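You operate a simulated robot arm through the tools that you are given. There is no shell and no other tool. Be economical: measure what you need, move in short steps, check, and stop when the job is done.

The job below is to be done with a simulated robot arm. You get a single attempt, and the scene is never put back.

## Task
Draw on the green card with the pen that the pen card names.
Fine: the pattern is set; fit the pen, shut the clamp, load the orange mat, draw, and unload once the screen says done.

Only the result counts: the job must be done as asked and must still hold three seconds after the hand-in. Knocking over, shifting, dropping, spilling or breaking anything else fails it.

## Robot
A 6-joint arm with a two-finger parallel gripper, fixed in place. Base frame: the origin is at the foot of the arm, x ahead of it, y to its left, z up. Readings come in mm, degrees, newtons and seconds.
With the tool pointing down near the work surface it reaches from about 360 to 440 mm from the base axis. Its first joint turns from -166.0 to 166.0 degrees. Payload 3.91 kg.
Tool frame: the origin (TCP) lies between the finger pads and is the grasp point; the fingertips stand 30 mm ahead of it; z points along the fingers, y is the line along which they close. The gripper opens to 110 mm. The fingers are 20 mm wide and 10 mm thick; the gripper's body (48 by 112 mm) begins 55 mm behind the TCP.
Orientation is that of the tool frame in the base frame, as a unit quaternion [w, x, y, z]. With the fingers straight down and closing along the base's y, the tool's x points along the base's -x, its y along +y and its z along -z.

## Interface
- The arm moves only by the tool send_rows. Its argument "plan" is a list of rows, each a list of 7 numbers: the shift along the tool's x, y, z in mm, then the turn, a rotation vector about the tool's x, y, z in degrees, then the gripper command, from -1 (fully open) to 1 (shut), values between in proportion. In form: [[dx, dy, dz, wx, wy, wz, hand], ...]. A call has 1 to 12 rows; each row shifts and turns the commanded pose from where the row before left it, along the tool's axes as they then stand. A row lasts 0.2 s, in which the tool goes at most 50 mm and 8.6 degrees; a call with a longer step from one row to the next is refused whole, and so is a gripper value outside its range. Where a pose cannot be reached the arm comes as near as it can. A force on the tool above 50 N (or 10 N above the force at the start of the call, whichever is more), or a blocked arm, ends the call early, and 0.2 s more pass. Each finger travels about 45 mm/s and halts on what it meets, pressing with about 26 N; the grip force reading is that of the motor and also rises with nothing between the fingers. The clock runs only during rows and for 0.2 s after the last one: add rows that do not move to give the fingers time. The reply holds the time, the measured pose of the TCP, the force on the tool along the base axes, the opening and the grip force, in the units named above and with some noise.
- Cameras (640 x 400 px; columns grow to the right, rows downward): "scene" is fixed at [49, 501.7, 1660.5]; the picture's right is [0.03, -1.00, 0.00], its down [-0.95, -0.03, -0.30] and it looks along [0.30, 0.01, -0.95] (base axes); focal length 348 px, centre (320, 200). "wrist" rides on the gripper at [71, 22, -107] in the tool frame; the picture's right is [-0.29, 0.96, 0.00], its down [-0.76, -0.23, -0.61] and it looks along [-0.58, -0.18, 0.79] (tool axes); focal length 243 px, centre (320, 200). There is no depth. A picture from a camera that has moved, and an enlarged one, comes with that camera's place and axes in the base frame and with its lens.
- grab_frame(camera): a new picture of that camera. The clock stands still meanwhile.
- raise_lower(by): slides the trunk up (or, below 0, down) by that many mm; the arm rides with it, the base frame stays. It gives what a move gives, with no picture.
- inspect(camera, box): a new picture of the part [left, top, right, bottom] of that camera's present view, enlarged. The clock stands still meanwhile.
- close_job(): hands the job in; it is judged then, once.

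Work in short steps. Places have to be worked out from the pictures, the camera data and where the tool is seen: move nearer, look again, correct. Check each grasp and each placing, and mend what went wrong. You have 120 turns and 76 pictures in all, those below and enlarged ones among them. Open the gripper and draw the arm clear of the work before you hand the job in, unless the task says otherwise; then end with one line.

The tools are called after "Request:" as name(argument=value, ...) on one line, values as JSON. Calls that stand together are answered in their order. send_rows: Moves the arm, as the interface text tells. Its arguments: {"type":"object","properties":{"plan":{"type":"array","items":{"type":"array","items":{"type":"number"}}}},"required":["plan"]} The other tools are called the same way: raise_lower (by) slides the trunk up or down; grab_frame (camera) takes a picture; inspect (camera, box) takes an enlarged picture of a part of a camera's view; close_job () hands the job in.

At the start:

```text
time: 0.0
eef_pos: [322.1, 232.9, 1217.1]
tcp_rot: [0.0, 0.0, 1.0, 0.0]
wrist_force: [0.8, 0.4, 0.0]
gripper_width: 109.9
gripper_force: 0.1
trunk travel left (down, up): [-525.0, 65.0]
```

scene: 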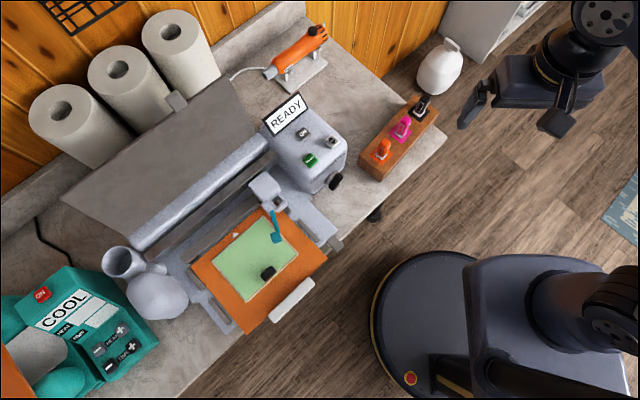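
wrist: 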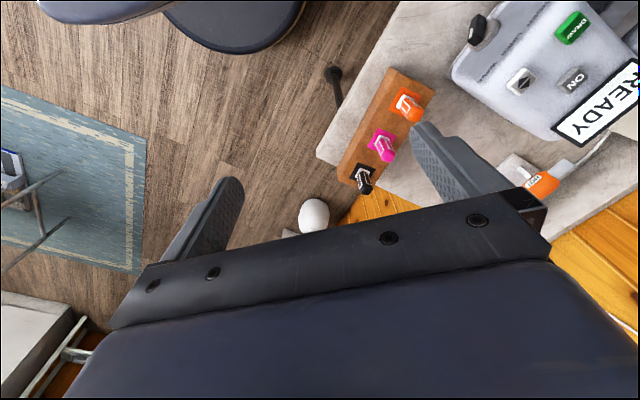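

I'll look closely at the machine and the pen rack to find the pen card and the machine's parts.

Request:
inspect(camera="scene", box=[340, 80, 460, 190])

Request:
inspect(camera="scene", box=[180, 170, 360, 340])

Request:
inspect(camera="scene", box=[230, 10, 360, 200])

Request:
inspect(camera="scene", box=[0, 0, 200, 400])

```text
3.64 times, centred on (400, 135) of scene
camera zoom: at [49.0, 501.7, 1660.5], right [0.03, -1.0, 0.0], down [-0.95, -0.03, -0.3], along [0.3, 0.01, -0.95], focal length 1264 px, centre (29, 436)
```

zoom: 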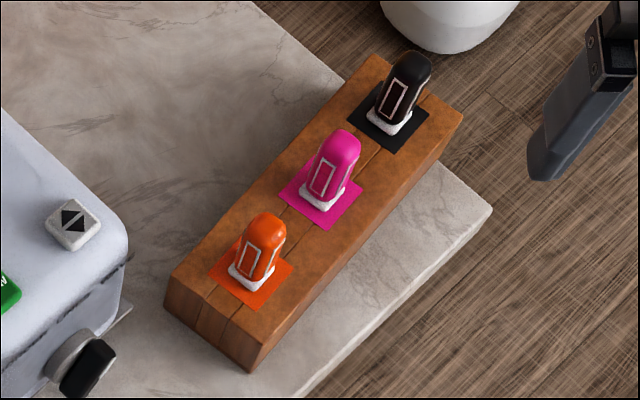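

```text
2.35 times, centred on (270, 255) of scene
camera zoom: at [49.0, 501.7, 1660.5], right [0.03, -1.0, 0.0], down [-0.95, -0.03, -0.3], along [0.3, 0.01, -0.95], focal length 818 px, centre (438, 71)
```

zoom: 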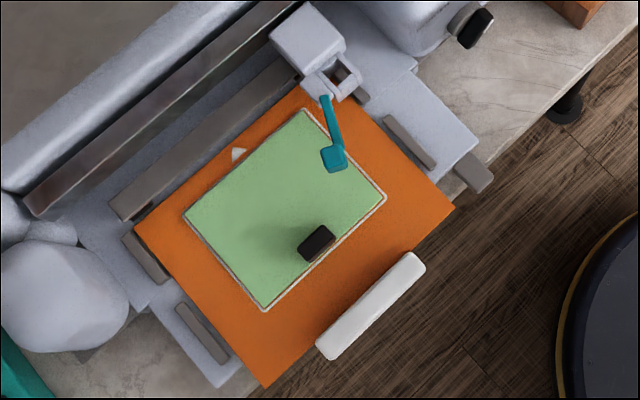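

```text
2.11 times, centred on (295, 105) of scene
camera zoom: at [49.0, 501.7, 1660.5], right [0.03, -1.0, 0.0], down [-0.95, -0.03, -0.3], along [0.3, 0.01, -0.95], focal length 732 px, centre (373, 400)
```

zoom: 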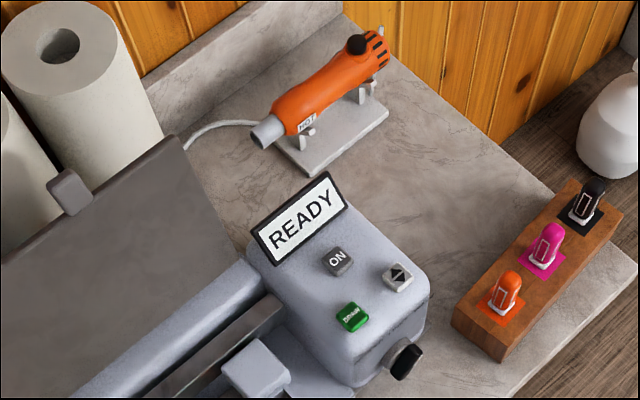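

```text
1.00 times, centred on (100, 200) of scene
camera zoom: at [49.0, 501.7, 1660.5], right [0.03, -1.0, 0.0], down [-0.95, -0.03, -0.3], along [0.3, 0.01, -0.95], focal length 348 px, centre (540, 200)
```

zoom: 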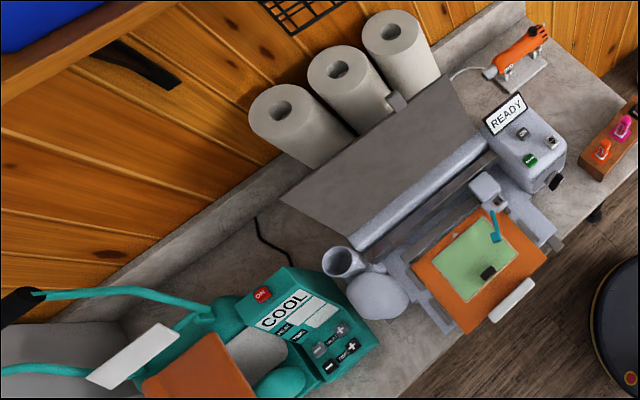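

The work is farther up than stated (pens at about z≈890 by triangulation). I move the tool over toward the machine, staying high, to view it with the wrist camera.

Request:
send_rows(plan=[[28.7, 33, 0, 0, 0, 0, -1], [28.7, 33, 0, 0, 0, 0, -1], [28.7, 33, 0, 0, 0, 0, -1], [28.7, 33, 0, 0, 0, 0, -1], [28.7, 33, 0, 0, 0, 0, -1]])

Request:
grab_frame(camera="wrist")

```text
time: 1.2
eef_pos: [176.2, 404.7, 1216.1]
tcp_rot: [0.001, 0.001, 1.0, 0.0]
wrist_force: [1.1, 0.0, -0.1]
gripper_width: 109.9
gripper_force: 0.0
trunk travel left (down, up): [-525.0, 65.0]
```

```text
69 pictures are left
camera wrist: at [104.9, 425.5, 1322.5], right [0.29, 0.96, 0.0], down [0.76, -0.23, 0.61], along [0.58, -0.18, -0.79], focal length 243 px, centre (320, 200)
```

wrist: 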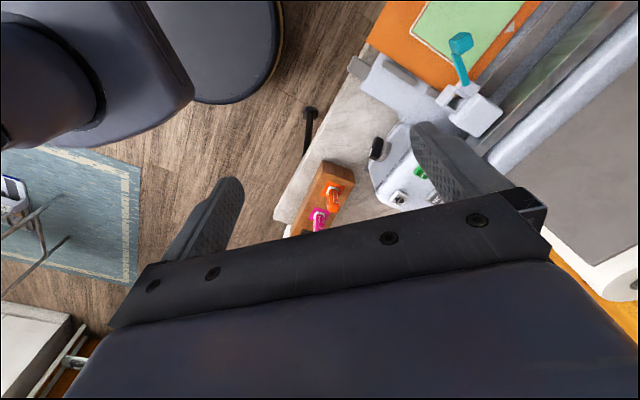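

The camera faces away from the mat; I turn the tool about 80° so it looks outward over the machine.

Request:
send_rows(plan=[[0, 0, 0, 0, 0, -8, -1], [0, 0, 0, 0, 0, -8, -1], [0, 0, 0, 0, 0, -8, -1], [0, 0, 0, 0, 0, -8, -1], [0, 0, 0, 0, 0, -8, -1], [0, 0, 0, 0, 0, -8, -1], [0, 0, 0, 0, 0, -8, -1], [0, 0, 0, 0, 0, -8, -1], [0, 0, 0, 0, 0, -8, -1]])

Request:
grab_frame(camera="wrist")

```text
time: 3.2
eef_pos: [178.4, 398.2, 1216.6]
tcp_rot: [0.0, -0.589, 0.808, 0.0]
wrist_force: [-0.8, -1.2, -0.2]
gripper_width: 109.8
gripper_force: 0.1
trunk travel left (down, up): [-525.0, 65.0]
```

```text
68 pictures are left
camera wrist: at [134.6, 337.0, 1322.8], right [-0.82, 0.57, 0.0], down [0.45, 0.65, 0.61], along [0.35, 0.5, -0.79], focal length 243 px, centre (320, 200)
```

wrist: 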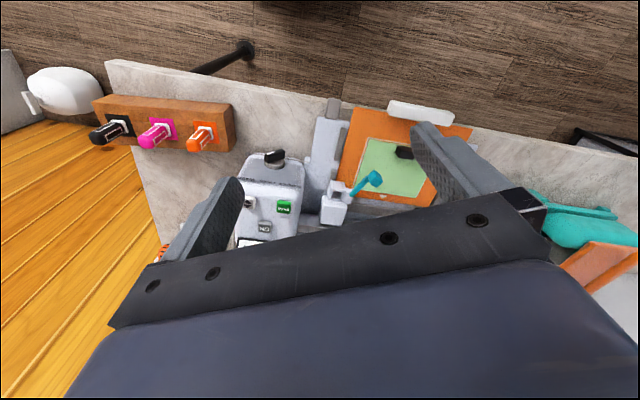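

Zoom on the mat and pens from this side.

Request:
inspect(camera="wrist", box=[300, 90, 480, 220])

Request:
inspect(camera="wrist", box=[80, 80, 320, 250])

```text
3.08 times, centred on (390, 155) of wrist
camera zoom: at [134.6, 337.0, 1322.8], right [-0.82, 0.57, 0.0], down [0.45, 0.65, 0.61], along [0.35, 0.5, -0.79], focal length 746 px, centre (105, 338)
```

zoom: 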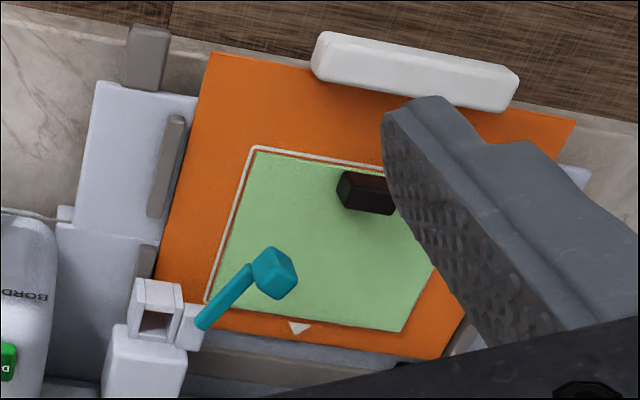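

```text
2.35 times, centred on (200, 165) of wrist
camera zoom: at [134.6, 337.0, 1322.8], right [-0.82, 0.57, 0.0], down [0.45, 0.65, 0.61], along [0.35, 0.5, -0.79], focal length 571 px, centre (602, 282)
```

zoom: 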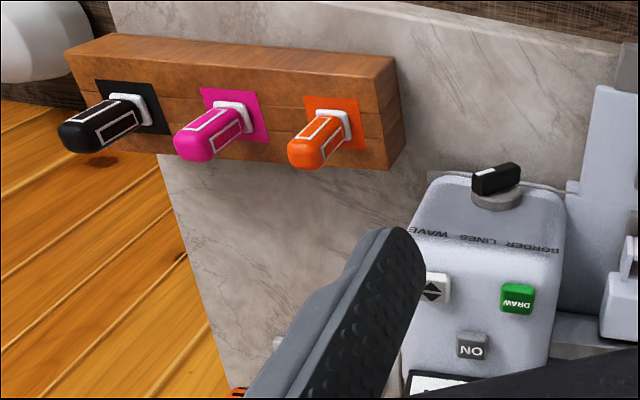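

I look for the pen card across the rest of the scene.

Request:
inspect(camera="scene", box=[0, 240, 170, 400])

Request:
inspect(camera="scene", box=[400, 0, 640, 240])

```text
2.50 times, centred on (85, 320) of scene
camera zoom: at [49.0, 501.7, 1660.5], right [0.03, -1.0, 0.0], down [-0.95, -0.03, -0.3], along [0.3, 0.01, -0.95], focal length 869 px, centre (908, -100)
```

zoom: 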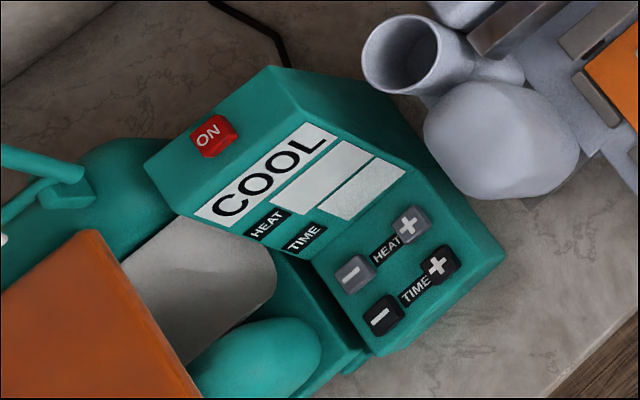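

```text
1.67 times, centred on (520, 120) of scene
camera zoom: at [49.0, 501.7, 1660.5], right [0.03, -1.0, 0.0], down [-0.95, -0.03, -0.3], along [0.3, 0.01, -0.95], focal length 579 px, centre (-13, 333)
```

zoom: 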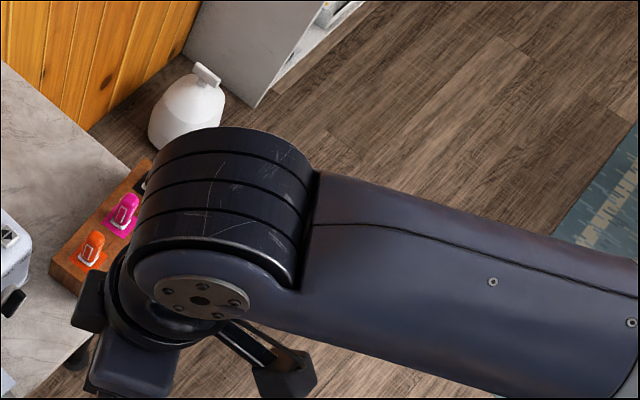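

No card seen yet; I tilt the hand to look at the wall behind the counter.

Request:
send_rows(plan=[[0, 0, 0, 0, -8, 0, -1], [0, 0, 0, 0, -8, 0, -1], [0, 0, 0, 0, -8, 0, -1], [0, 0, 0, 0, -8, 0, -1]])

Request:
grab_frame(camera="wrist")

```text
time: 4.2
eef_pos: [178.3, 398.2, 1215.9]
tcp_rot: [0.224, -0.565, 0.778, 0.162]
wrist_force: [-0.1, 0.0, -0.4]
gripper_width: 110.1
gripper_force: 0.0
trunk travel left (down, up): [-525.0, 65.0]
```

```text
63 pictures are left
camera wrist: at [120.9, 292.9, 1269.2], right [-0.83, 0.53, 0.15], down [0.32, 0.23, 0.92], along [0.45, 0.82, -0.36], focal length 243 px, centre (320, 200)
```

wrist: 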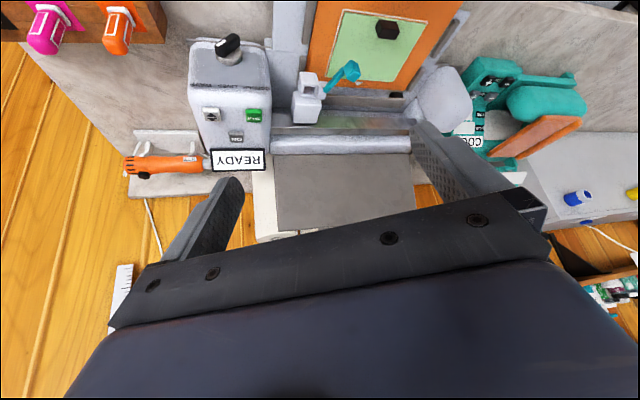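

A white card is partly seen on the wall at left of the picture; I turn the hand toward it.

Request:
send_rows(plan=[[0, 0, 0, 4.2, 0, 6.8, -1], [0, 0, 0, 4.2, 0, 6.8, -1], [0, 0, 0, 4.2, 0, 6.8, -1], [0, 0, 0, 4.2, 0, 6.8, -1], [0, 0, 0, 4.2, 0, 6.8, -1], [0, 0, 0, 0, -8, 0, -1]])

Request:
grab_frame(camera="wrist")

```text
time: 5.6
eef_pos: [178.8, 398.5, 1215.9]
tcp_rot: [0.328, -0.258, 0.904, 0.095]
wrist_force: [0.5, -0.1, 0.2]
gripper_width: 110.1
gripper_force: 0.1
trunk travel left (down, up): [-525.0, 65.0]
```

```text
62 pictures are left
camera wrist: at [60.9, 350.6, 1251.4], right [-0.32, 0.93, 0.19], down [0.29, -0.1, 0.95], along [0.9, 0.36, -0.23], focal length 243 px, centre (320, 200)
```

wrist: 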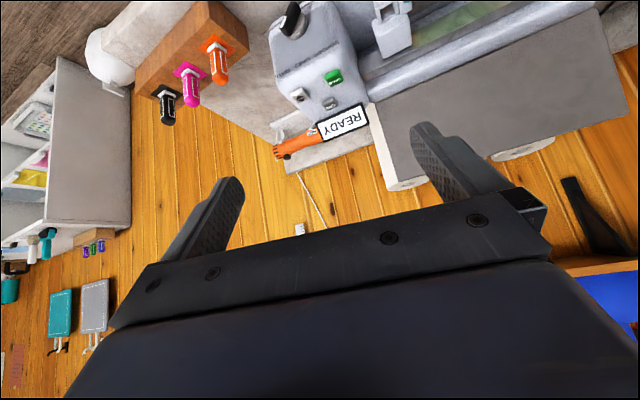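

The white thing is at (300,230) just behind the gripper; tilt up more to see it.

Request:
send_rows(plan=[[0, 0, 0, 0, -8, 0, -1], [0, 0, 0, 0, -8, 0, -1], [0, 0, 0, 0, -8, 0, -1], [0, 0, 0, 0, -4, 0, -1]])

Request:
grab_frame(camera="wrist")

```text
time: 6.6
eef_pos: [178.2, 398.2, 1214.4]
tcp_rot: [0.537, -0.228, 0.797, 0.156]
wrist_force: [-0.6, -1.0, -0.1]
gripper_width: 109.9
gripper_force: 0.0
trunk travel left (down, up): [-525.0, 65.0]
```

```text
61 pictures are left
camera wrist: at [59.0, 349.1, 1188.8], right [-0.41, 0.87, 0.27], down [-0.11, -0.35, 0.93], along [0.9, 0.36, 0.24], focal length 243 px, centre (320, 200)
```

wrist: 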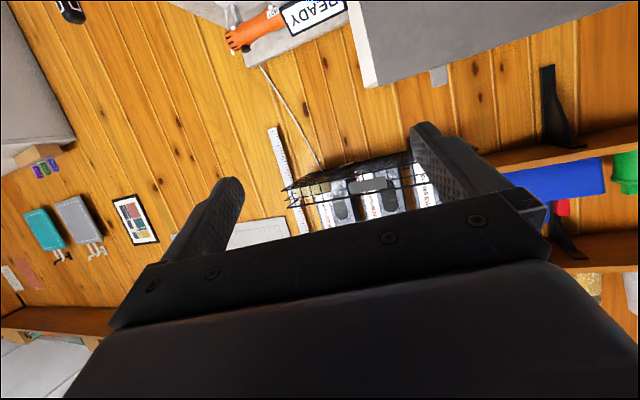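

Several things on the wall: a framed card, a white board, a basket. I zoom in.

Request:
inspect(camera="wrist", box=[90, 150, 310, 260])

Request:
inspect(camera="wrist", box=[260, 120, 440, 240])

```text
2.91 times, centred on (200, 205) of wrist
camera zoom: at [59.0, 349.1, 1188.8], right [-0.41, 0.87, 0.27], down [-0.11, -0.35, 0.93], along [0.9, 0.36, 0.24], focal length 706 px, centre (669, 186)
```

zoom: 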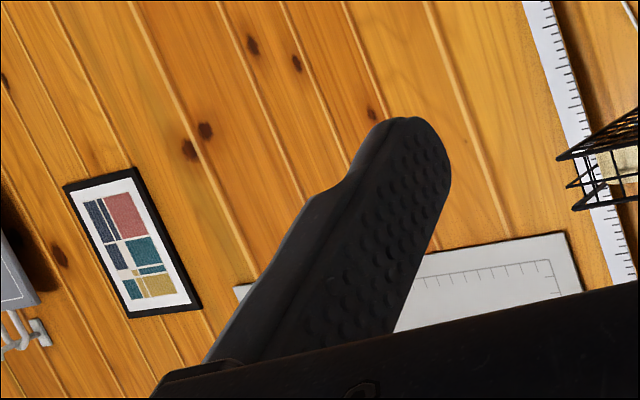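

```text
3.33 times, centred on (350, 180) of wrist
camera zoom: at [59.0, 349.1, 1188.8], right [-0.41, 0.87, 0.27], down [-0.11, -0.35, 0.93], along [0.9, 0.36, 0.24], focal length 809 px, centre (220, 267)
```

zoom: 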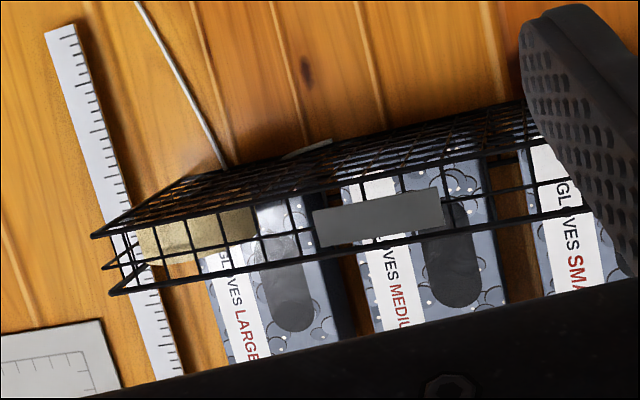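

Only ruler, art and glove boxes here. I sweep the view left along the wall.

Request:
send_rows(plan=[[0, 0, 0, -7.5, 0, -3, -1], [0, 0, 0, -7.5, 0, -3, -1], [0, 0, 0, -7.5, 0, -3, -1], [0, 0, 0, -7.5, 0, -3, -1], [0, 0, 0, -7.5, 0, -3, -1], [0, 0, 0, -7.5, 0, -3, -1], [0, 0, 0, -7.5, 0, -3, -1]])

Request:
grab_frame(camera="wrist")

```text
time: 8.2
eef_pos: [179.2, 397.7, 1214.3]
tcp_rot: [0.399, -0.578, 0.593, 0.394]
wrist_force: [0.5, 0.1, 0.0]
gripper_width: 110.0
gripper_force: 0.1
trunk travel left (down, up): [-525.0, 65.0]
```

```text
58 pictures are left
camera wrist: at [153.4, 272.0, 1188.7], right [-0.95, 0.13, 0.27], down [0.23, -0.29, 0.93], along [0.2, 0.95, 0.24], focal length 243 px, centre (320, 200)
```

wrist: 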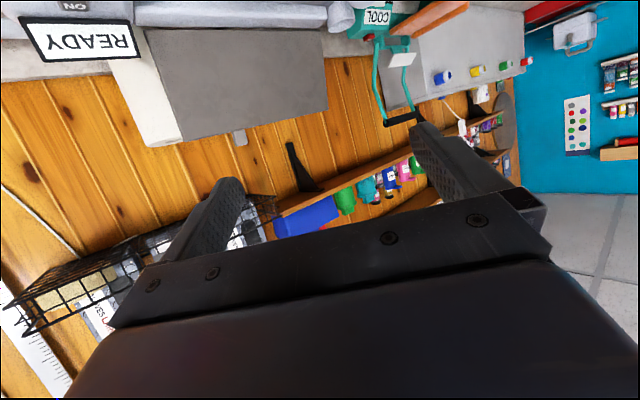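

No card on the walls here. I tilt back down and get closer to the machine for its front and the black object on the card.

Request:
send_rows(plan=[[0, 0, 0, 0, 8.5, 0, -1], [0, 0, 0, 0, 8.5, 0, -1], [0, 0, 0, 0, 8.5, 0, -1], [0, 0, 0, 0, 8.5, 0, -1], [0, 0, 0, 0, 8.5, 0, -1], [0, 0, 0, 0, 8.5, 0, -1], [0, 0, 0, 0, 8.5, 0, -1], [0, 0, 0, 0, 8.5, 0, -1]])

Request:
send_rows(plan=[[30, 0, 30, 0, 0, 0, -1], [30, 0, 30, 0, 0, 0, -1], [0, 0, 30, 0, 0, 0, -1]])

Request:
grab_frame(camera="wrist")

```text
time: 10.0
eef_pos: [228.3, 372.3, 1188.4]
tcp_rot: [0.026, 0.707, -0.693, -0.137]
wrist_force: [-0.6, 1.1, 0.5]
gripper_width: 110.1
gripper_force: 0.0
out of reach, approached as far as the arm can: row 5, 6, 7, 8
trunk travel left (down, up): [-525.0, 65.0]
```

```text
time: 10.8
eef_pos: [206.6, 328.4, 1096.0]
tcp_rot: [0.024, 0.708, -0.693, -0.137]
wrist_force: [0.1, 0.6, -0.3]
gripper_width: 109.7
gripper_force: 0.1
trunk travel left (down, up): [-525.0, 65.0]
```

```text
57 pictures are left
camera wrist: at [209.4, 239.7, 1192.5], right [-0.93, 0.25, 0.26], down [0.36, 0.66, 0.65], along [-0.01, 0.7, -0.71], focal length 243 px, centre (320, 200)
```

wrist: 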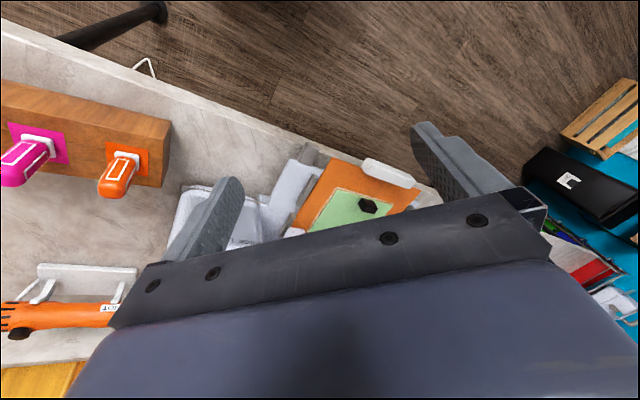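

There's a small white tent card at the counter edge next to the rack — likely the pen card. Zooming.

Request:
inspect(camera="wrist", box=[90, 30, 200, 110])

Request:
inspect(camera="wrist", box=[270, 130, 450, 240])

```text
5.00 times, centred on (145, 70) of wrist
camera zoom: at [209.4, 239.7, 1192.5], right [-0.93, 0.25, 0.26], down [0.36, 0.66, 0.65], along [-0.01, 0.7, -0.71], focal length 1213 px, centre (1195, 850)
```

zoom: 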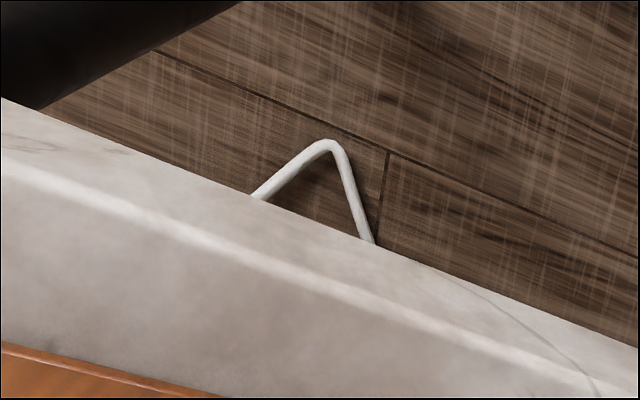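

```text
3.56 times, centred on (360, 185) of wrist
camera zoom: at [209.4, 239.7, 1192.5], right [-0.93, 0.25, 0.26], down [0.36, 0.66, 0.65], along [-0.01, 0.7, -0.71], focal length 863 px, centre (178, 253)
```

zoom: 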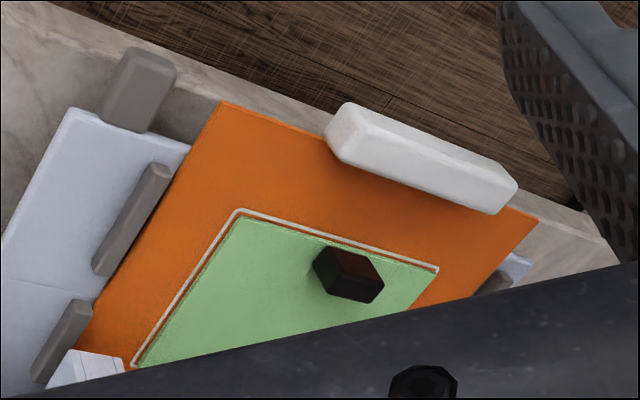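

That white wire is a hook at the counter's front edge — the card may hang below it, facing the robot. I straighten the tool facing the counter squarely (yaw ≈47°).

Request:
send_rows(plan=[[0, 0, 0, 2.64, 0.64, 7.29, -1], [0, 0, 0, 2.64, 0.64, 7.29, -1], [0, 0, 0, 2.64, 0.64, 7.29, -1], [0, 0, 0, 2.64, 0.64, 7.29, -1], [0, 0, 0, 2.64, 0.64, 7.29, -1], [0, 0, 0, 2.64, 0.64, 7.29, -1]])

Request:
raise_lower(by=-150)

Request:
grab_frame(camera="wrist")

Request:
grab_frame(camera="scene")

```text
time: 12.2
eef_pos: [200.5, 323.2, 1055.6]
tcp_rot: [-0.037, -0.479, 0.869, 0.116]
wrist_force: [0.2, 0.3, 0.8]
gripper_width: 110.0
gripper_force: 0.2
out of reach, approached as far as the arm can: row 1, 2, 3, 4, 5, 6
trunk travel left (down, up): [-525.0, 65.0]
```

```text
time: 13.9
eef_pos: [200.9, 323.8, 905.6]
tcp_rot: [-0.037, -0.481, 0.868, 0.116]
wrist_force: [0.4, -1.0, -0.4]
gripper_width: 109.9
gripper_force: 0.0
trunk travel left (down, up): [-375.0, 215.0]
```

```text
54 pictures are left
camera wrist: at [162.7, 255.8, 1010.4], right [-0.64, 0.73, 0.24], down [0.7, 0.42, 0.57], along [0.32, 0.53, -0.78], focal length 243 px, centre (320, 200)
```

wrist: 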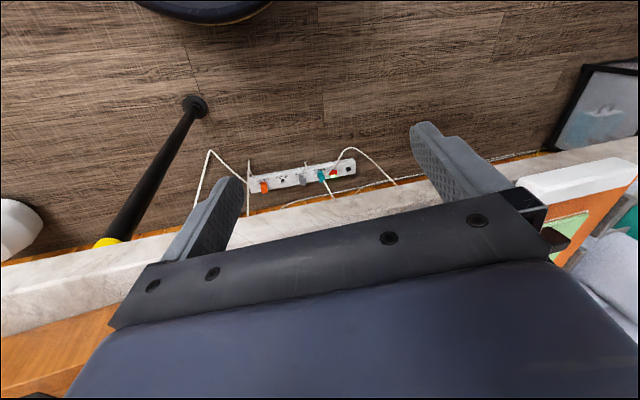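

```text
53 pictures are left
```

scene: 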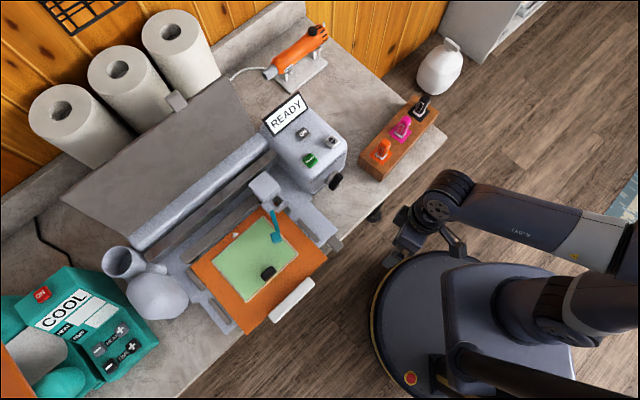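

That wire is only power cords. I zoom hard on the black object, the clamp and the rack from the scene camera.

Request:
inspect(camera="scene", box=[240, 200, 300, 290])

Request:
inspect(camera="scene", box=[290, 130, 370, 200])

Request:
inspect(camera="scene", box=[410, 0, 560, 100])

```text
4.44 times, centred on (270, 245) of scene
camera zoom: at [49.0, 501.7, 1660.5], right [0.03, -1.0, 0.0], down [-0.95, -0.03, -0.3], along [0.3, 0.01, -0.95], focal length 1544 px, centre (542, 0)
```

zoom: 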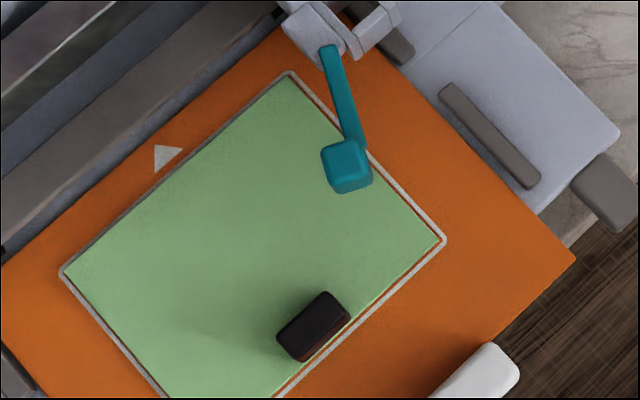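

```text
5.71 times, centred on (330, 165) of scene
camera zoom: at [49.0, 501.7, 1660.5], right [0.03, -1.0, 0.0], down [-0.95, -0.03, -0.3], along [0.3, 0.01, -0.95], focal length 1986 px, centre (263, 400)
```

zoom: 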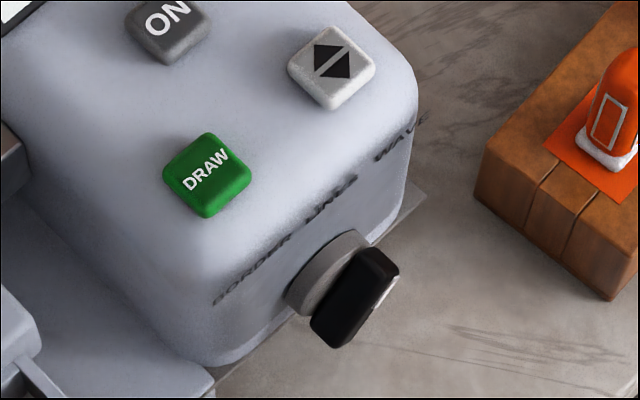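

```text
4.00 times, centred on (485, 50) of scene
camera zoom: at [49.0, 501.7, 1660.5], right [0.03, -1.0, 0.0], down [-0.95, -0.03, -0.3], along [0.3, 0.01, -0.95], focal length 1390 px, centre (-340, 800)
```

zoom: 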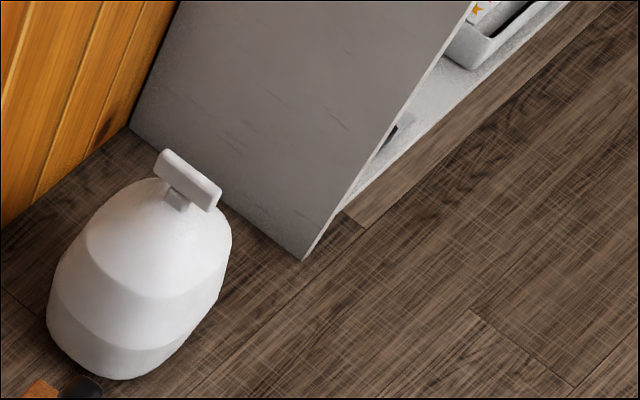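

Nothing names a pen yet. I raise the trunk and straighten the tool, to then turn and look around the rest of the room (an easel-like object was seen at −y).

Request:
raise_lower(by=150)

Request:
send_rows(plan=[[-10, 0, -40, 0, 0, 0, -1], [-10, 0, -40, 0, 0, 0, -1], [0, 0, -40, 6.85, 1.35, 0, -1], [0, 0, 0, 6.85, 1.35, 0, -1]])

Request:
send_rows(plan=[[0, -44, 0, 0, 0, 7, -1], [0, -44, 0, 0, 0, 7, -1], [0, -44, 0, 0, 0, 7, -1], [0, -44, 0, 0, 0, 7, -1], [0, -44, 0, 0, 0, 7, -1], [0, -44, 0, 0, 0, 7, -1], [0, -44, 0, 0, 0, 7, -1], [0, -44, 0, 0, 0, 7, -1], [0, -44, 0, 0, 0, 7, -1], [0, -44, 0, 0, 0, 7, -1], [0, -44, 0, 0, 0, 7, -1], [0, -44, 0, 0, 0, 7, -1]])

Request:
grab_frame(camera="wrist")

```text
time: 15.7
eef_pos: [199.8, 323.2, 1055.2]
tcp_rot: [-0.037, -0.48, 0.869, 0.117]
wrist_force: [-0.1, 0.9, 0.4]
gripper_width: 109.9
gripper_force: 0.0
trunk travel left (down, up): [-525.0, 65.0]
```

```text
time: 16.7
eef_pos: [229.7, 320.7, 1159.3]
tcp_rot: [-0.046, -0.478, 0.868, 0.13]
wrist_force: [-0.5, 0.8, 0.1]
gripper_width: 109.6
gripper_force: 0.1
out of reach, approached as far as the arm can: row 2, 3, 4
trunk travel left (down, up): [-525.0, 65.0]
```

```text
time: 19.3
eef_pos: [361.8, -72.4, 961.5]
tcp_rot: [-0.115, 0.216, 0.959, 0.146]
wrist_force: [0.5, -0.4, -0.8]
gripper_width: 110.0
gripper_force: 0.1
out of reach, approached as far as the arm can: row 5, 6, 7, 8, 9, 10, 11, 12
trunk travel left (down, up): [-525.0, 65.0]
```

```text
49 pictures are left
camera wrist: at [325.6, -64.1, 1086.0], right [0.68, 0.72, 0.14], down [0.66, -0.69, 0.3], along [0.31, -0.11, -0.94], focal length 243 px, centre (320, 200)
```

wrist: 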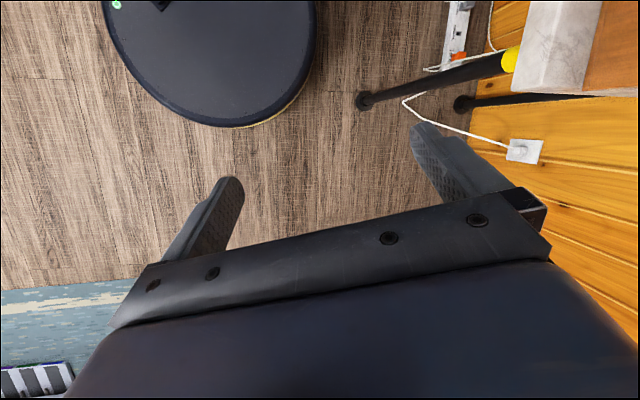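

Tilt up here to see the surroundings on this side.

Request:
send_rows(plan=[[0, 0, -20, 0, -8, 3, -1], [0, 0, -20, 0, -8, 3, -1], [0, 0, -20, 0, -8, 3, -1], [0, 0, -20, 0, -8, 3, -1], [0, 0, 0, 0, -8, 3, -1], [0, 0, 0, 0, -8, 3, -1], [0, 0, 0, 0, -8, 3, -1]])

Request:
grab_frame(camera="wrist")

```text
time: 20.9
eef_pos: [317.1, -145.0, 1007.5]
tcp_rot: [0.32, 0.416, 0.851, -0.013]
wrist_force: [0.1, -0.2, 0.4]
gripper_width: 109.9
gripper_force: 0.0
out of reach, approached as far as the arm can: row 1, 2, 3, 4
trunk travel left (down, up): [-525.0, 65.0]
```

```text
48 pictures are left
camera wrist: at [243.5, -50.9, 1057.4], right [0.82, 0.42, 0.39], down [-0.15, -0.51, 0.85], along [0.56, -0.75, -0.35], focal length 243 px, centre (320, 200)
```

wrist: 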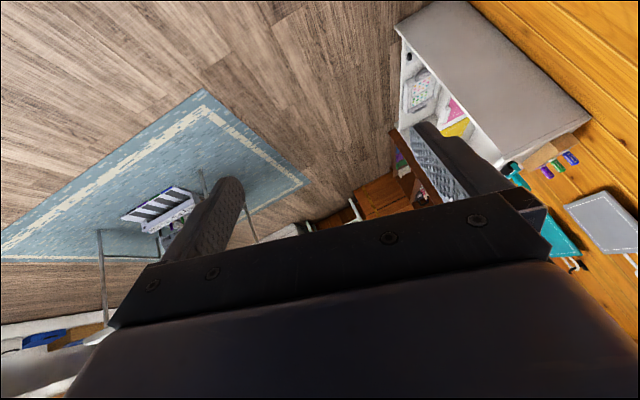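

The enlarged view shows beyond the normal frame, so I use it to look left of the scene at the heat press and its white plate.

Request:
inspect(camera="scene", box=[0, 220, 4, 400])

Request:
inspect(camera="scene", box=[0, 0, 640, 4])

```text
2.22 times, centred on (2, 310) of scene
camera zoom: at [49.0, 501.7, 1660.5], right [0.03, -1.0, 0.0], down [-0.95, -0.03, -0.3], along [0.3, 0.01, -0.95], focal length 772 px, centre (1027, -44)
```

zoom: 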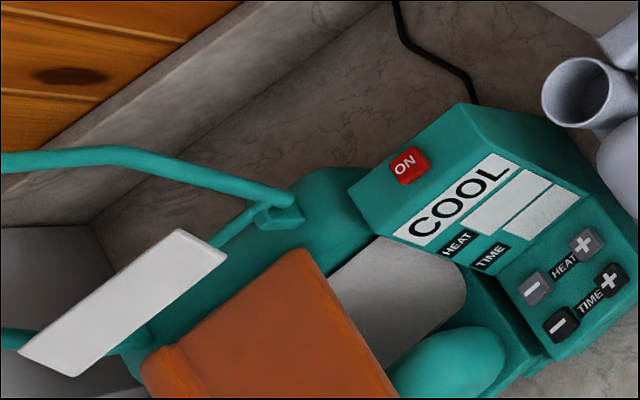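

```text
1.00 times, centred on (320, 2) of scene
camera zoom: at [49.0, 501.7, 1660.5], right [0.03, -1.0, 0.0], down [-0.95, -0.03, -0.3], along [0.3, 0.01, -0.95], focal length 348 px, centre (320, 398)
```

zoom: 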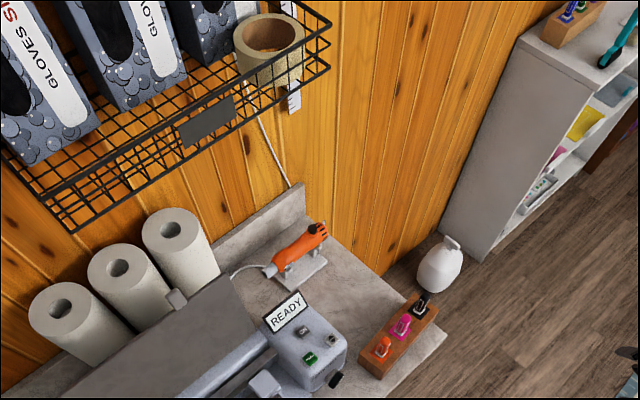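

The white plate on the heat press may be the card facing the robot side. I swing the arm back round toward +y on an arc, rising, to look at it.

Request:
send_rows(plan=[[12.4, 44, -13.8, -4.4, 1.95, -6.35, -1], [12.4, 44, -13.8, -4.4, 1.95, -6.35, -1], [12.4, 44, -13.8, -4.4, 1.95, -6.35, -1], [12.4, 44, -13.8, -4.4, 1.95, -6.35, -1], [12.4, 44, -13.8, -4.4, 1.95, -6.35, -1], [12.4, 44, -13.8, -4.4, 1.95, -6.35, -1], [12.4, 44, -13.8, -4.4, 1.95, -6.35, -1], [12.4, 44, -13.8, -4.4, 1.95, -6.35, -1], [12.4, 44, -13.8, -4.4, 1.95, -6.35, -1], [12.4, 44, -13.8, -4.4, 1.95, -6.35, -1], [12.4, 44, -13.8, -4.4, 1.95, -6.35, -1], [12.4, 44, -13.8, -4.4, 1.95, -6.35, -1]])

Request:
grab_frame(camera="wrist")

```text
time: 23.5
eef_pos: [168.0, 162.3, 1188.0]
tcp_rot: [0.222, -0.352, 0.881, 0.227]
wrist_force: [0.0, 0.6, -0.2]
gripper_width: 109.9
gripper_force: 0.0
out of reach, approached as far as the arm can: row 1, 3, 4, 5, 6, 7, 8, 9, 10, 11, 12
trunk travel left (down, up): [-525.0, 65.0]
```

```text
45 pictures are left
camera wrist: at [80.8, 79.7, 1240.2], right [-0.5, 0.77, 0.39], down [0.52, -0.09, 0.85], along [0.69, 0.63, -0.36], focal length 243 px, centre (320, 200)
```

wrist: 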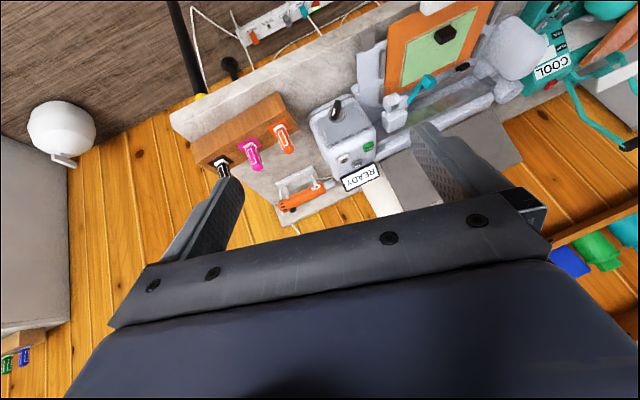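

Good overview. I enlarge the heat press area at the right edge of this view.

Request:
inspect(camera="wrist", box=[634, 0, 640, 160])

Request:
inspect(camera="wrist", box=[370, 0, 530, 110])

```text
2.50 times, centred on (637, 80) of wrist
camera zoom: at [80.8, 79.7, 1240.2], right [-0.5, 0.77, 0.39], down [0.52, -0.09, 0.85], along [0.69, 0.63, -0.36], focal length 606 px, centre (-472, 500)
```

zoom: 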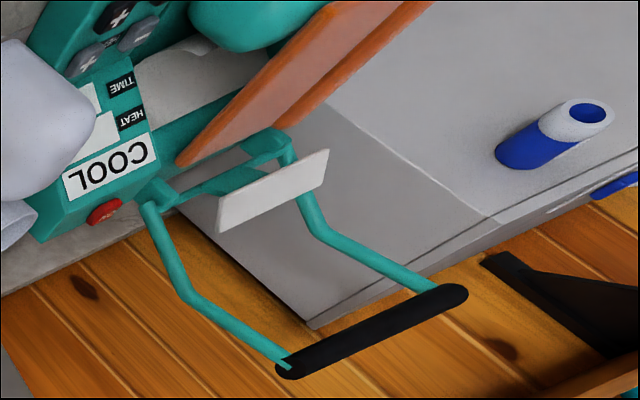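

```text
3.64 times, centred on (450, 55) of wrist
camera zoom: at [80.8, 79.7, 1240.2], right [-0.5, 0.77, 0.39], down [0.52, -0.09, 0.85], along [0.69, 0.63, -0.36], focal length 882 px, centre (-153, 727)
```

zoom: 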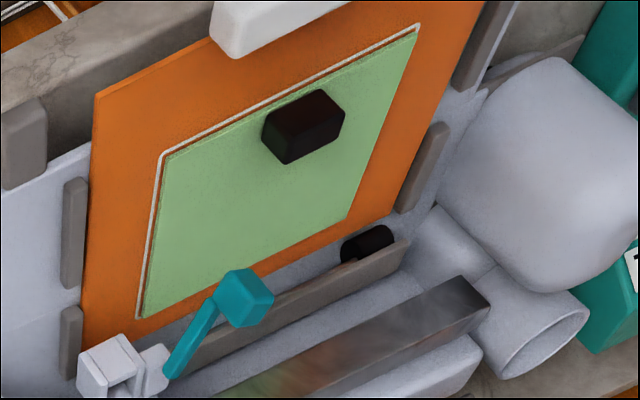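

Those are just press linkages. I use the beyond-frame trick on the other scene edges to search for the card.

Request:
inspect(camera="scene", box=[0, 0, 4, 400])

Request:
inspect(camera="scene", box=[636, 0, 640, 400])

Request:
inspect(camera="scene", box=[0, 396, 640, 400])

```text
1.00 times, centred on (2, 200) of scene
camera zoom: at [49.0, 501.7, 1660.5], right [0.03, -1.0, 0.0], down [-0.95, -0.03, -0.3], along [0.3, 0.01, -0.95], focal length 348 px, centre (638, 200)
```

zoom: 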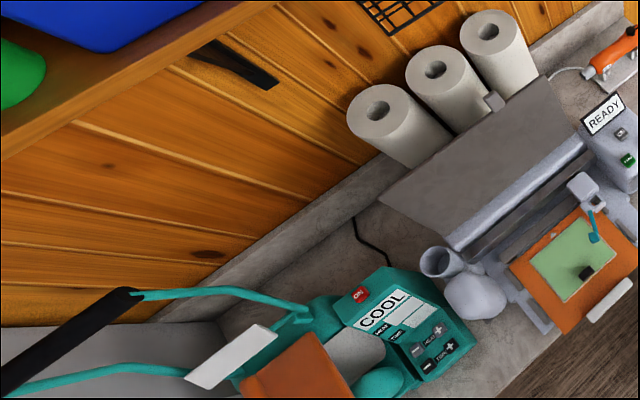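

```text
1.00 times, centred on (638, 200) of scene
camera zoom: at [49.0, 501.7, 1660.5], right [0.03, -1.0, 0.0], down [-0.95, -0.03, -0.3], along [0.3, 0.01, -0.95], focal length 348 px, centre (2, 200)
```

zoom: 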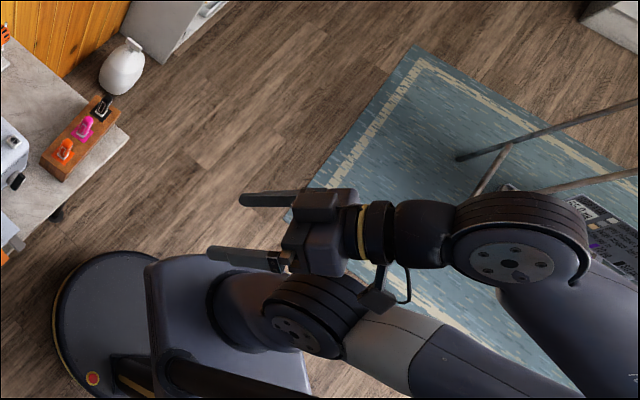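

```text
1.00 times, centred on (320, 398) of scene
camera zoom: at [49.0, 501.7, 1660.5], right [0.03, -1.0, 0.0], down [-0.95, -0.03, -0.3], along [0.3, 0.01, -0.95], focal length 348 px, centre (320, 2)
```

zoom: 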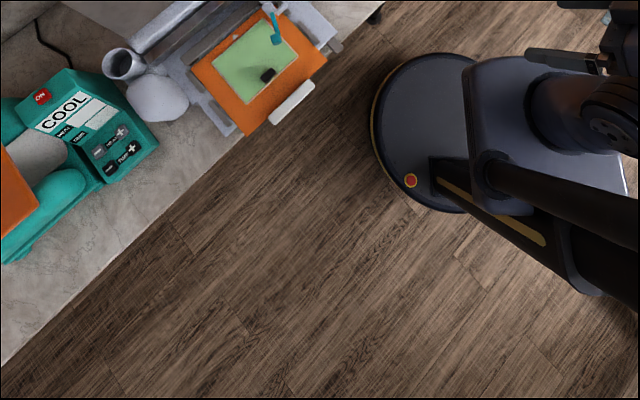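

I look at the black box and black cylinder as closely as this view allows.

Request:
inspect(camera="wrist", box=[425, 10, 485, 75])

Request:
inspect(camera="wrist", box=[200, 80, 400, 200])

```text
6.15 times, centred on (455, 42) of wrist
camera zoom: at [80.8, 79.7, 1240.2], right [-0.5, 0.77, 0.39], down [0.52, -0.09, 0.85], along [0.69, 0.63, -0.36], focal length 1493 px, centre (-511, 1169)
```

zoom: 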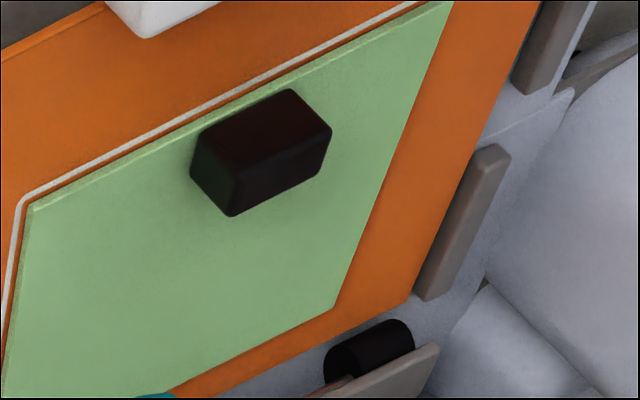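

```text
3.20 times, centred on (300, 140) of wrist
camera zoom: at [80.8, 79.7, 1240.2], right [-0.5, 0.77, 0.39], down [0.52, -0.09, 0.85], along [0.69, 0.63, -0.36], focal length 776 px, centre (384, 392)
```

zoom: 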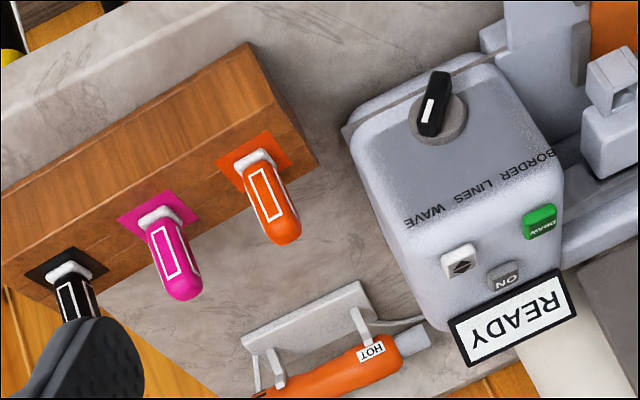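

No card around the machine itself. There seems to be a table with papers at the robot's right (−y); I swing the arm that way to look at it.

Request:
send_rows(plan=[[-2.6, -31, -7.6, 4.4, -1.95, 6.4, -1], [-2.6, -31, -7.6, 4.4, -1.95, 6.4, -1], [-2.6, -31, -7.6, 4.4, -1.95, 6.4, -1], [-2.6, -31, -7.6, 4.4, -1.95, 6.4, -1], [-2.6, -31, -7.6, 4.4, -1.95, 6.4, -1], [-2.6, -31, -7.6, 4.4, -1.95, 6.4, -1], [-2.6, -31, -7.6, 4.4, -1.95, 6.4, -1], [-2.6, -31, -7.6, 4.4, -1.95, 6.4, -1], [-2.6, -31, -7.6, 4.4, -1.95, 6.4, -1], [-2.6, -31, -7.6, 4.4, -1.95, 6.4, -1], [-2.6, -31, -7.6, 4.4, -1.95, 6.4, -1], [-2.6, -31, -7.6, 4.4, -1.95, 6.4, -1]])

Request:
send_rows(plan=[[-2.6, -31, -7.6, 4.4, -1.95, 6.4, -1], [-2.6, -31, -7.6, 4.4, -1.95, 6.4, -1], [-2.6, -31, -7.6, 4.4, -1.95, 6.4, -1], [-2.6, -31, -7.6, 4.4, -1.95, 6.4, -1]])

Request:
grab_frame(camera="wrist")

```text
time: 24.0
eef_pos: [158.0, 161.2, 1191.9]
tcp_rot: [0.208, -0.389, 0.866, 0.235]
wrist_force: [0.6, -0.1, 0.0]
gripper_width: 109.7
gripper_force: 0.1
trunk travel left (down, up): [-525.0, 65.0]
stopped in row 2: the arm was blocked; the commanded pose is now the measured one
```

```text
time: 24.5
eef_pos: [145.5, 164.4, 1192.3]
tcp_rot: [0.196, -0.439, 0.841, 0.246]
wrist_force: [0.3, 0.4, 0.1]
gripper_width: 110.1
gripper_force: 0.0
trunk travel left (down, up): [-525.0, 65.0]
stopped in row 2: the arm was blocked; the commanded pose is now the measured one
```

```text
37 pictures are left
camera wrist: at [76.1, 66.2, 1243.5], right [-0.64, 0.66, 0.39], down [0.53, 0.02, 0.85], along [0.55, 0.75, -0.36], focal length 243 px, centre (320, 200)
```

wrist: 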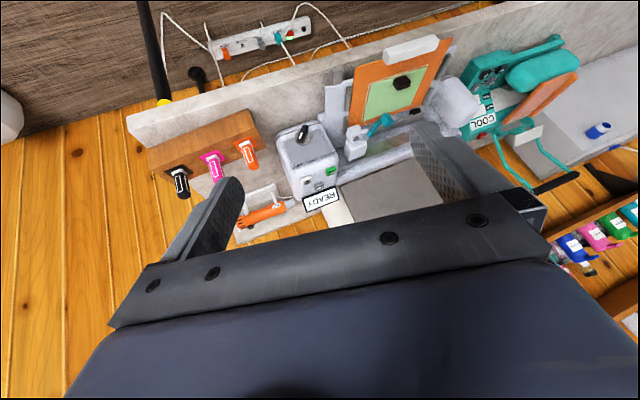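

The arm was folded too near its base and blocked itself. I extend it back out over the counter, then tilt up to see the upper wall.

Request:
send_rows(plan=[[-30, 15.3, 21, 0, 0, 0, -1], [-30, 15.3, 21, 0, 0, 0, -1], [-30, 15.3, 21, 0, 0, 0, -1], [-30, 15.3, 21, 0, 0, 0, -1], [-30, 15.3, 21, 0, 0, 0, -1], [-30, 15.3, 21, 0, 0, 0, -1]])

Request:
send_rows(plan=[[0, 0, 0, 2.25, -7.4, -1.1, -1], [0, 0, 0, 2.25, -7.4, -1.1, -1], [0, 0, 0, 2.25, -7.4, -1.1, -1], [0, 0, 0, 2.25, -7.4, -1.1, -1], [0, 0, 0, 2.25, -7.4, -1.1, -1], [0, 0, 0, 2.25, -7.4, -1.1, -1], [0, 0, 0, 2.25, -7.4, -1.1, -1]])

Request:
grab_frame(camera="wrist")

```text
time: 25.9
eef_pos: [242.7, 362.8, 1196.3]
tcp_rot: [0.195, -0.44, 0.84, 0.249]
wrist_force: [-0.9, 0.2, 0.3]
gripper_width: 110.0
gripper_force: 0.1
out of reach, approached as far as the arm can: row 2, 3, 4, 5, 6
trunk travel left (down, up): [-525.0, 65.0]
```

```text
time: 27.5
eef_pos: [261.8, 356.7, 1183.6]
tcp_rot: [0.587, -0.311, 0.681, 0.31]
wrist_force: [-0.2, -0.8, 0.2]
gripper_width: 109.9
gripper_force: 0.0
out of reach, approached as far as the arm can: row 1, 2, 3, 4
trunk travel left (down, up): [-525.0, 65.0]
```

```text
36 pictures are left
camera wrist: at [170.2, 281.2, 1125.8], right [-0.72, 0.61, 0.34], down [-0.1, -0.58, 0.81], along [0.69, 0.55, 0.47], focal length 243 px, centre (320, 200)
```

wrist: 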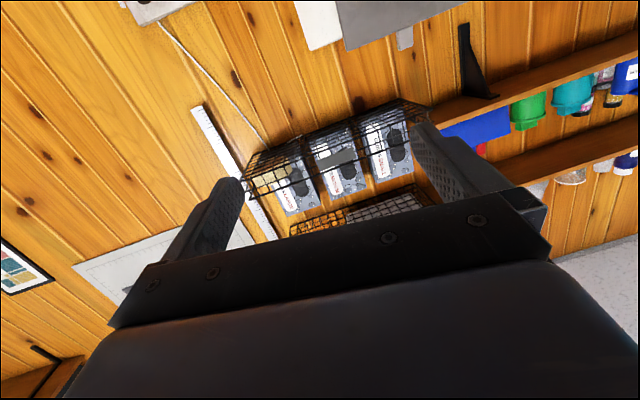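

The upper wall has no card either. I bring the tool back to straight down (yaw 30°) in a comfortable configuration.

Request:
send_rows(plan=[[0, 0, 0, 1.855, 8.14, 1.56, -1], [0, 0, 0, 1.855, 8.14, 1.56, -1], [0, 0, 0, 1.855, 8.14, 1.56, -1], [0, 0, 0, 1.855, 8.14, 1.56, -1], [0, 0, 0, 1.855, 8.14, 1.56, -1], [0, 0, 0, 1.855, 8.14, 1.56, -1], [0, 0, 0, 1.855, 8.14, 1.56, -1], [0, 0, 0, 1.855, 8.14, 1.56, -1], [0, 0, 0, 1.855, 8.14, 1.56, -1], [0, 0, 0, 1.855, 8.14, 1.56, -1]])

```text
time: 29.7
eef_pos: [261.7, 356.0, 1183.6]
tcp_rot: [-0.001, -0.258, 0.966, 0.0]
wrist_force: [-0.2, -0.3, 0.0]
gripper_width: 109.8
gripper_force: 0.0
trunk travel left (down, up): [-525.0, 65.0]
```

I move toward −y to get a view of the right-hand sides of the rack and machine, then turn the camera back toward them.

Request:
send_rows(plan=[[3.1, -42.7, 0, 0, 0, 0, -1], [3.1, -42.7, 0, 0, 0, 0, -1], [3.1, -42.7, 0, 0, 0, 0, -1], [3.1, -42.7, 0, 0, 0, 0, -1], [3.1, -42.7, 0, 0, 0, 0, -1], [3.1, -42.7, 0, 0, 0, 0, -1], [3.1, -42.7, 0, 0, 0, 0, -1], [3.1, -42.7, 0, 0, 0, 0, -1], [3.1, -42.7, 0, 0, 0, 0, -1]])

Request:
send_rows(plan=[[0, 0, 0, 0, 0, -8, -1], [0, 0, 0, 0, 0, -8, -1], [0, 0, 0, 0, 0, -8, -1], [0, 0, 0, 0, 0, -8, -1], [0, 0, 0, 0, 0, -8, -1], [0, 0, 0, 0, 0, -8, -1], [0, 0, 0, 0, 0, -8, -1], [0, 0, 0, 0, -8, 0, -1], [0, 0, 0, 0, -8, 0, -1], [0, 0, 0, 0, -8, 0, -1]])

Request:
grab_frame(camera="wrist")

```text
time: 31.7
eef_pos: [430.8, 9.1, 1181.1]
tcp_rot: [0.0, -0.259, 0.966, -0.001]
wrist_force: [-0.1, -0.3, -0.4]
gripper_width: 110.0
gripper_force: 0.0
trunk travel left (down, up): [-525.0, 65.0]
```

```text
time: 33.9
eef_pos: [430.7, 10.3, 1183.3]
tcp_rot: [0.153, -0.667, 0.715, 0.142]
wrist_force: [0.3, -0.3, 0.6]
gripper_width: 110.2
gripper_force: 0.1
trunk travel left (down, up): [-525.0, 65.0]
```

```text
35 pictures are left
camera wrist: at [401.1, -98.1, 1251.6], right [-0.94, 0.33, 0.12], down [0.26, 0.43, 0.87], along [0.24, 0.84, -0.49], focal length 243 px, centre (320, 200)
```

wrist: 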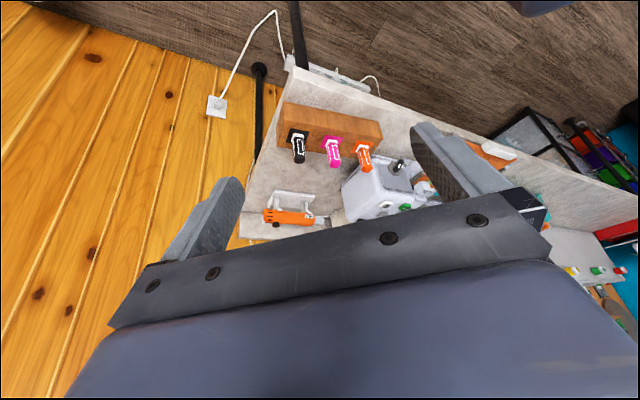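

I zoom on the machine's right end; something orange-and-white shows just beside the box.

Request:
inspect(camera="wrist", box=[340, 130, 460, 210])

Request:
inspect(camera="wrist", box=[260, 90, 390, 240])

```text
5.00 times, centred on (400, 170) of wrist
camera zoom: at [401.1, -98.1, 1251.6], right [-0.94, 0.33, 0.12], down [0.26, 0.43, 0.87], along [0.24, 0.84, -0.49], focal length 1213 px, centre (-80, 350)
```

zoom: 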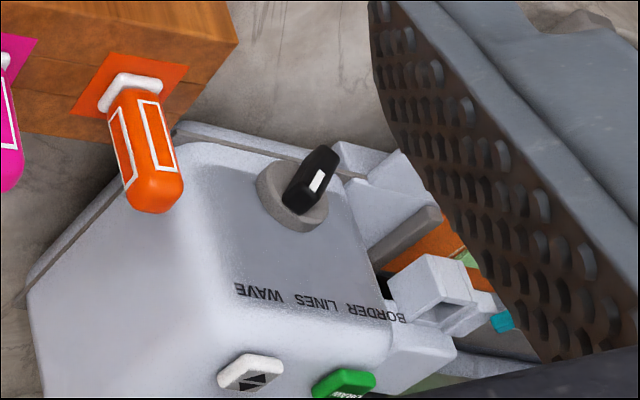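

```text
2.67 times, centred on (325, 165) of wrist
camera zoom: at [401.1, -98.1, 1251.6], right [-0.94, 0.33, 0.12], down [0.26, 0.43, 0.87], along [0.24, 0.84, -0.49], focal length 647 px, centre (307, 293)
```

zoom: 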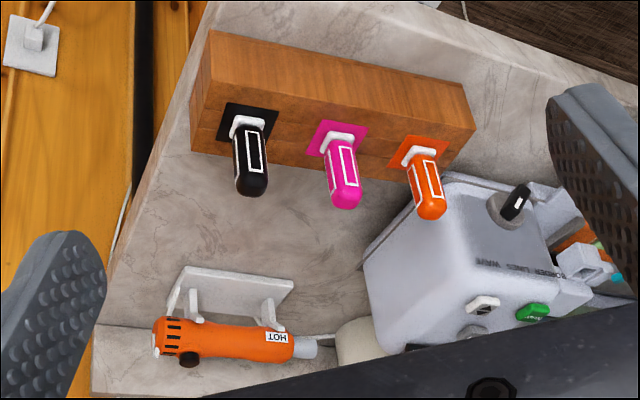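

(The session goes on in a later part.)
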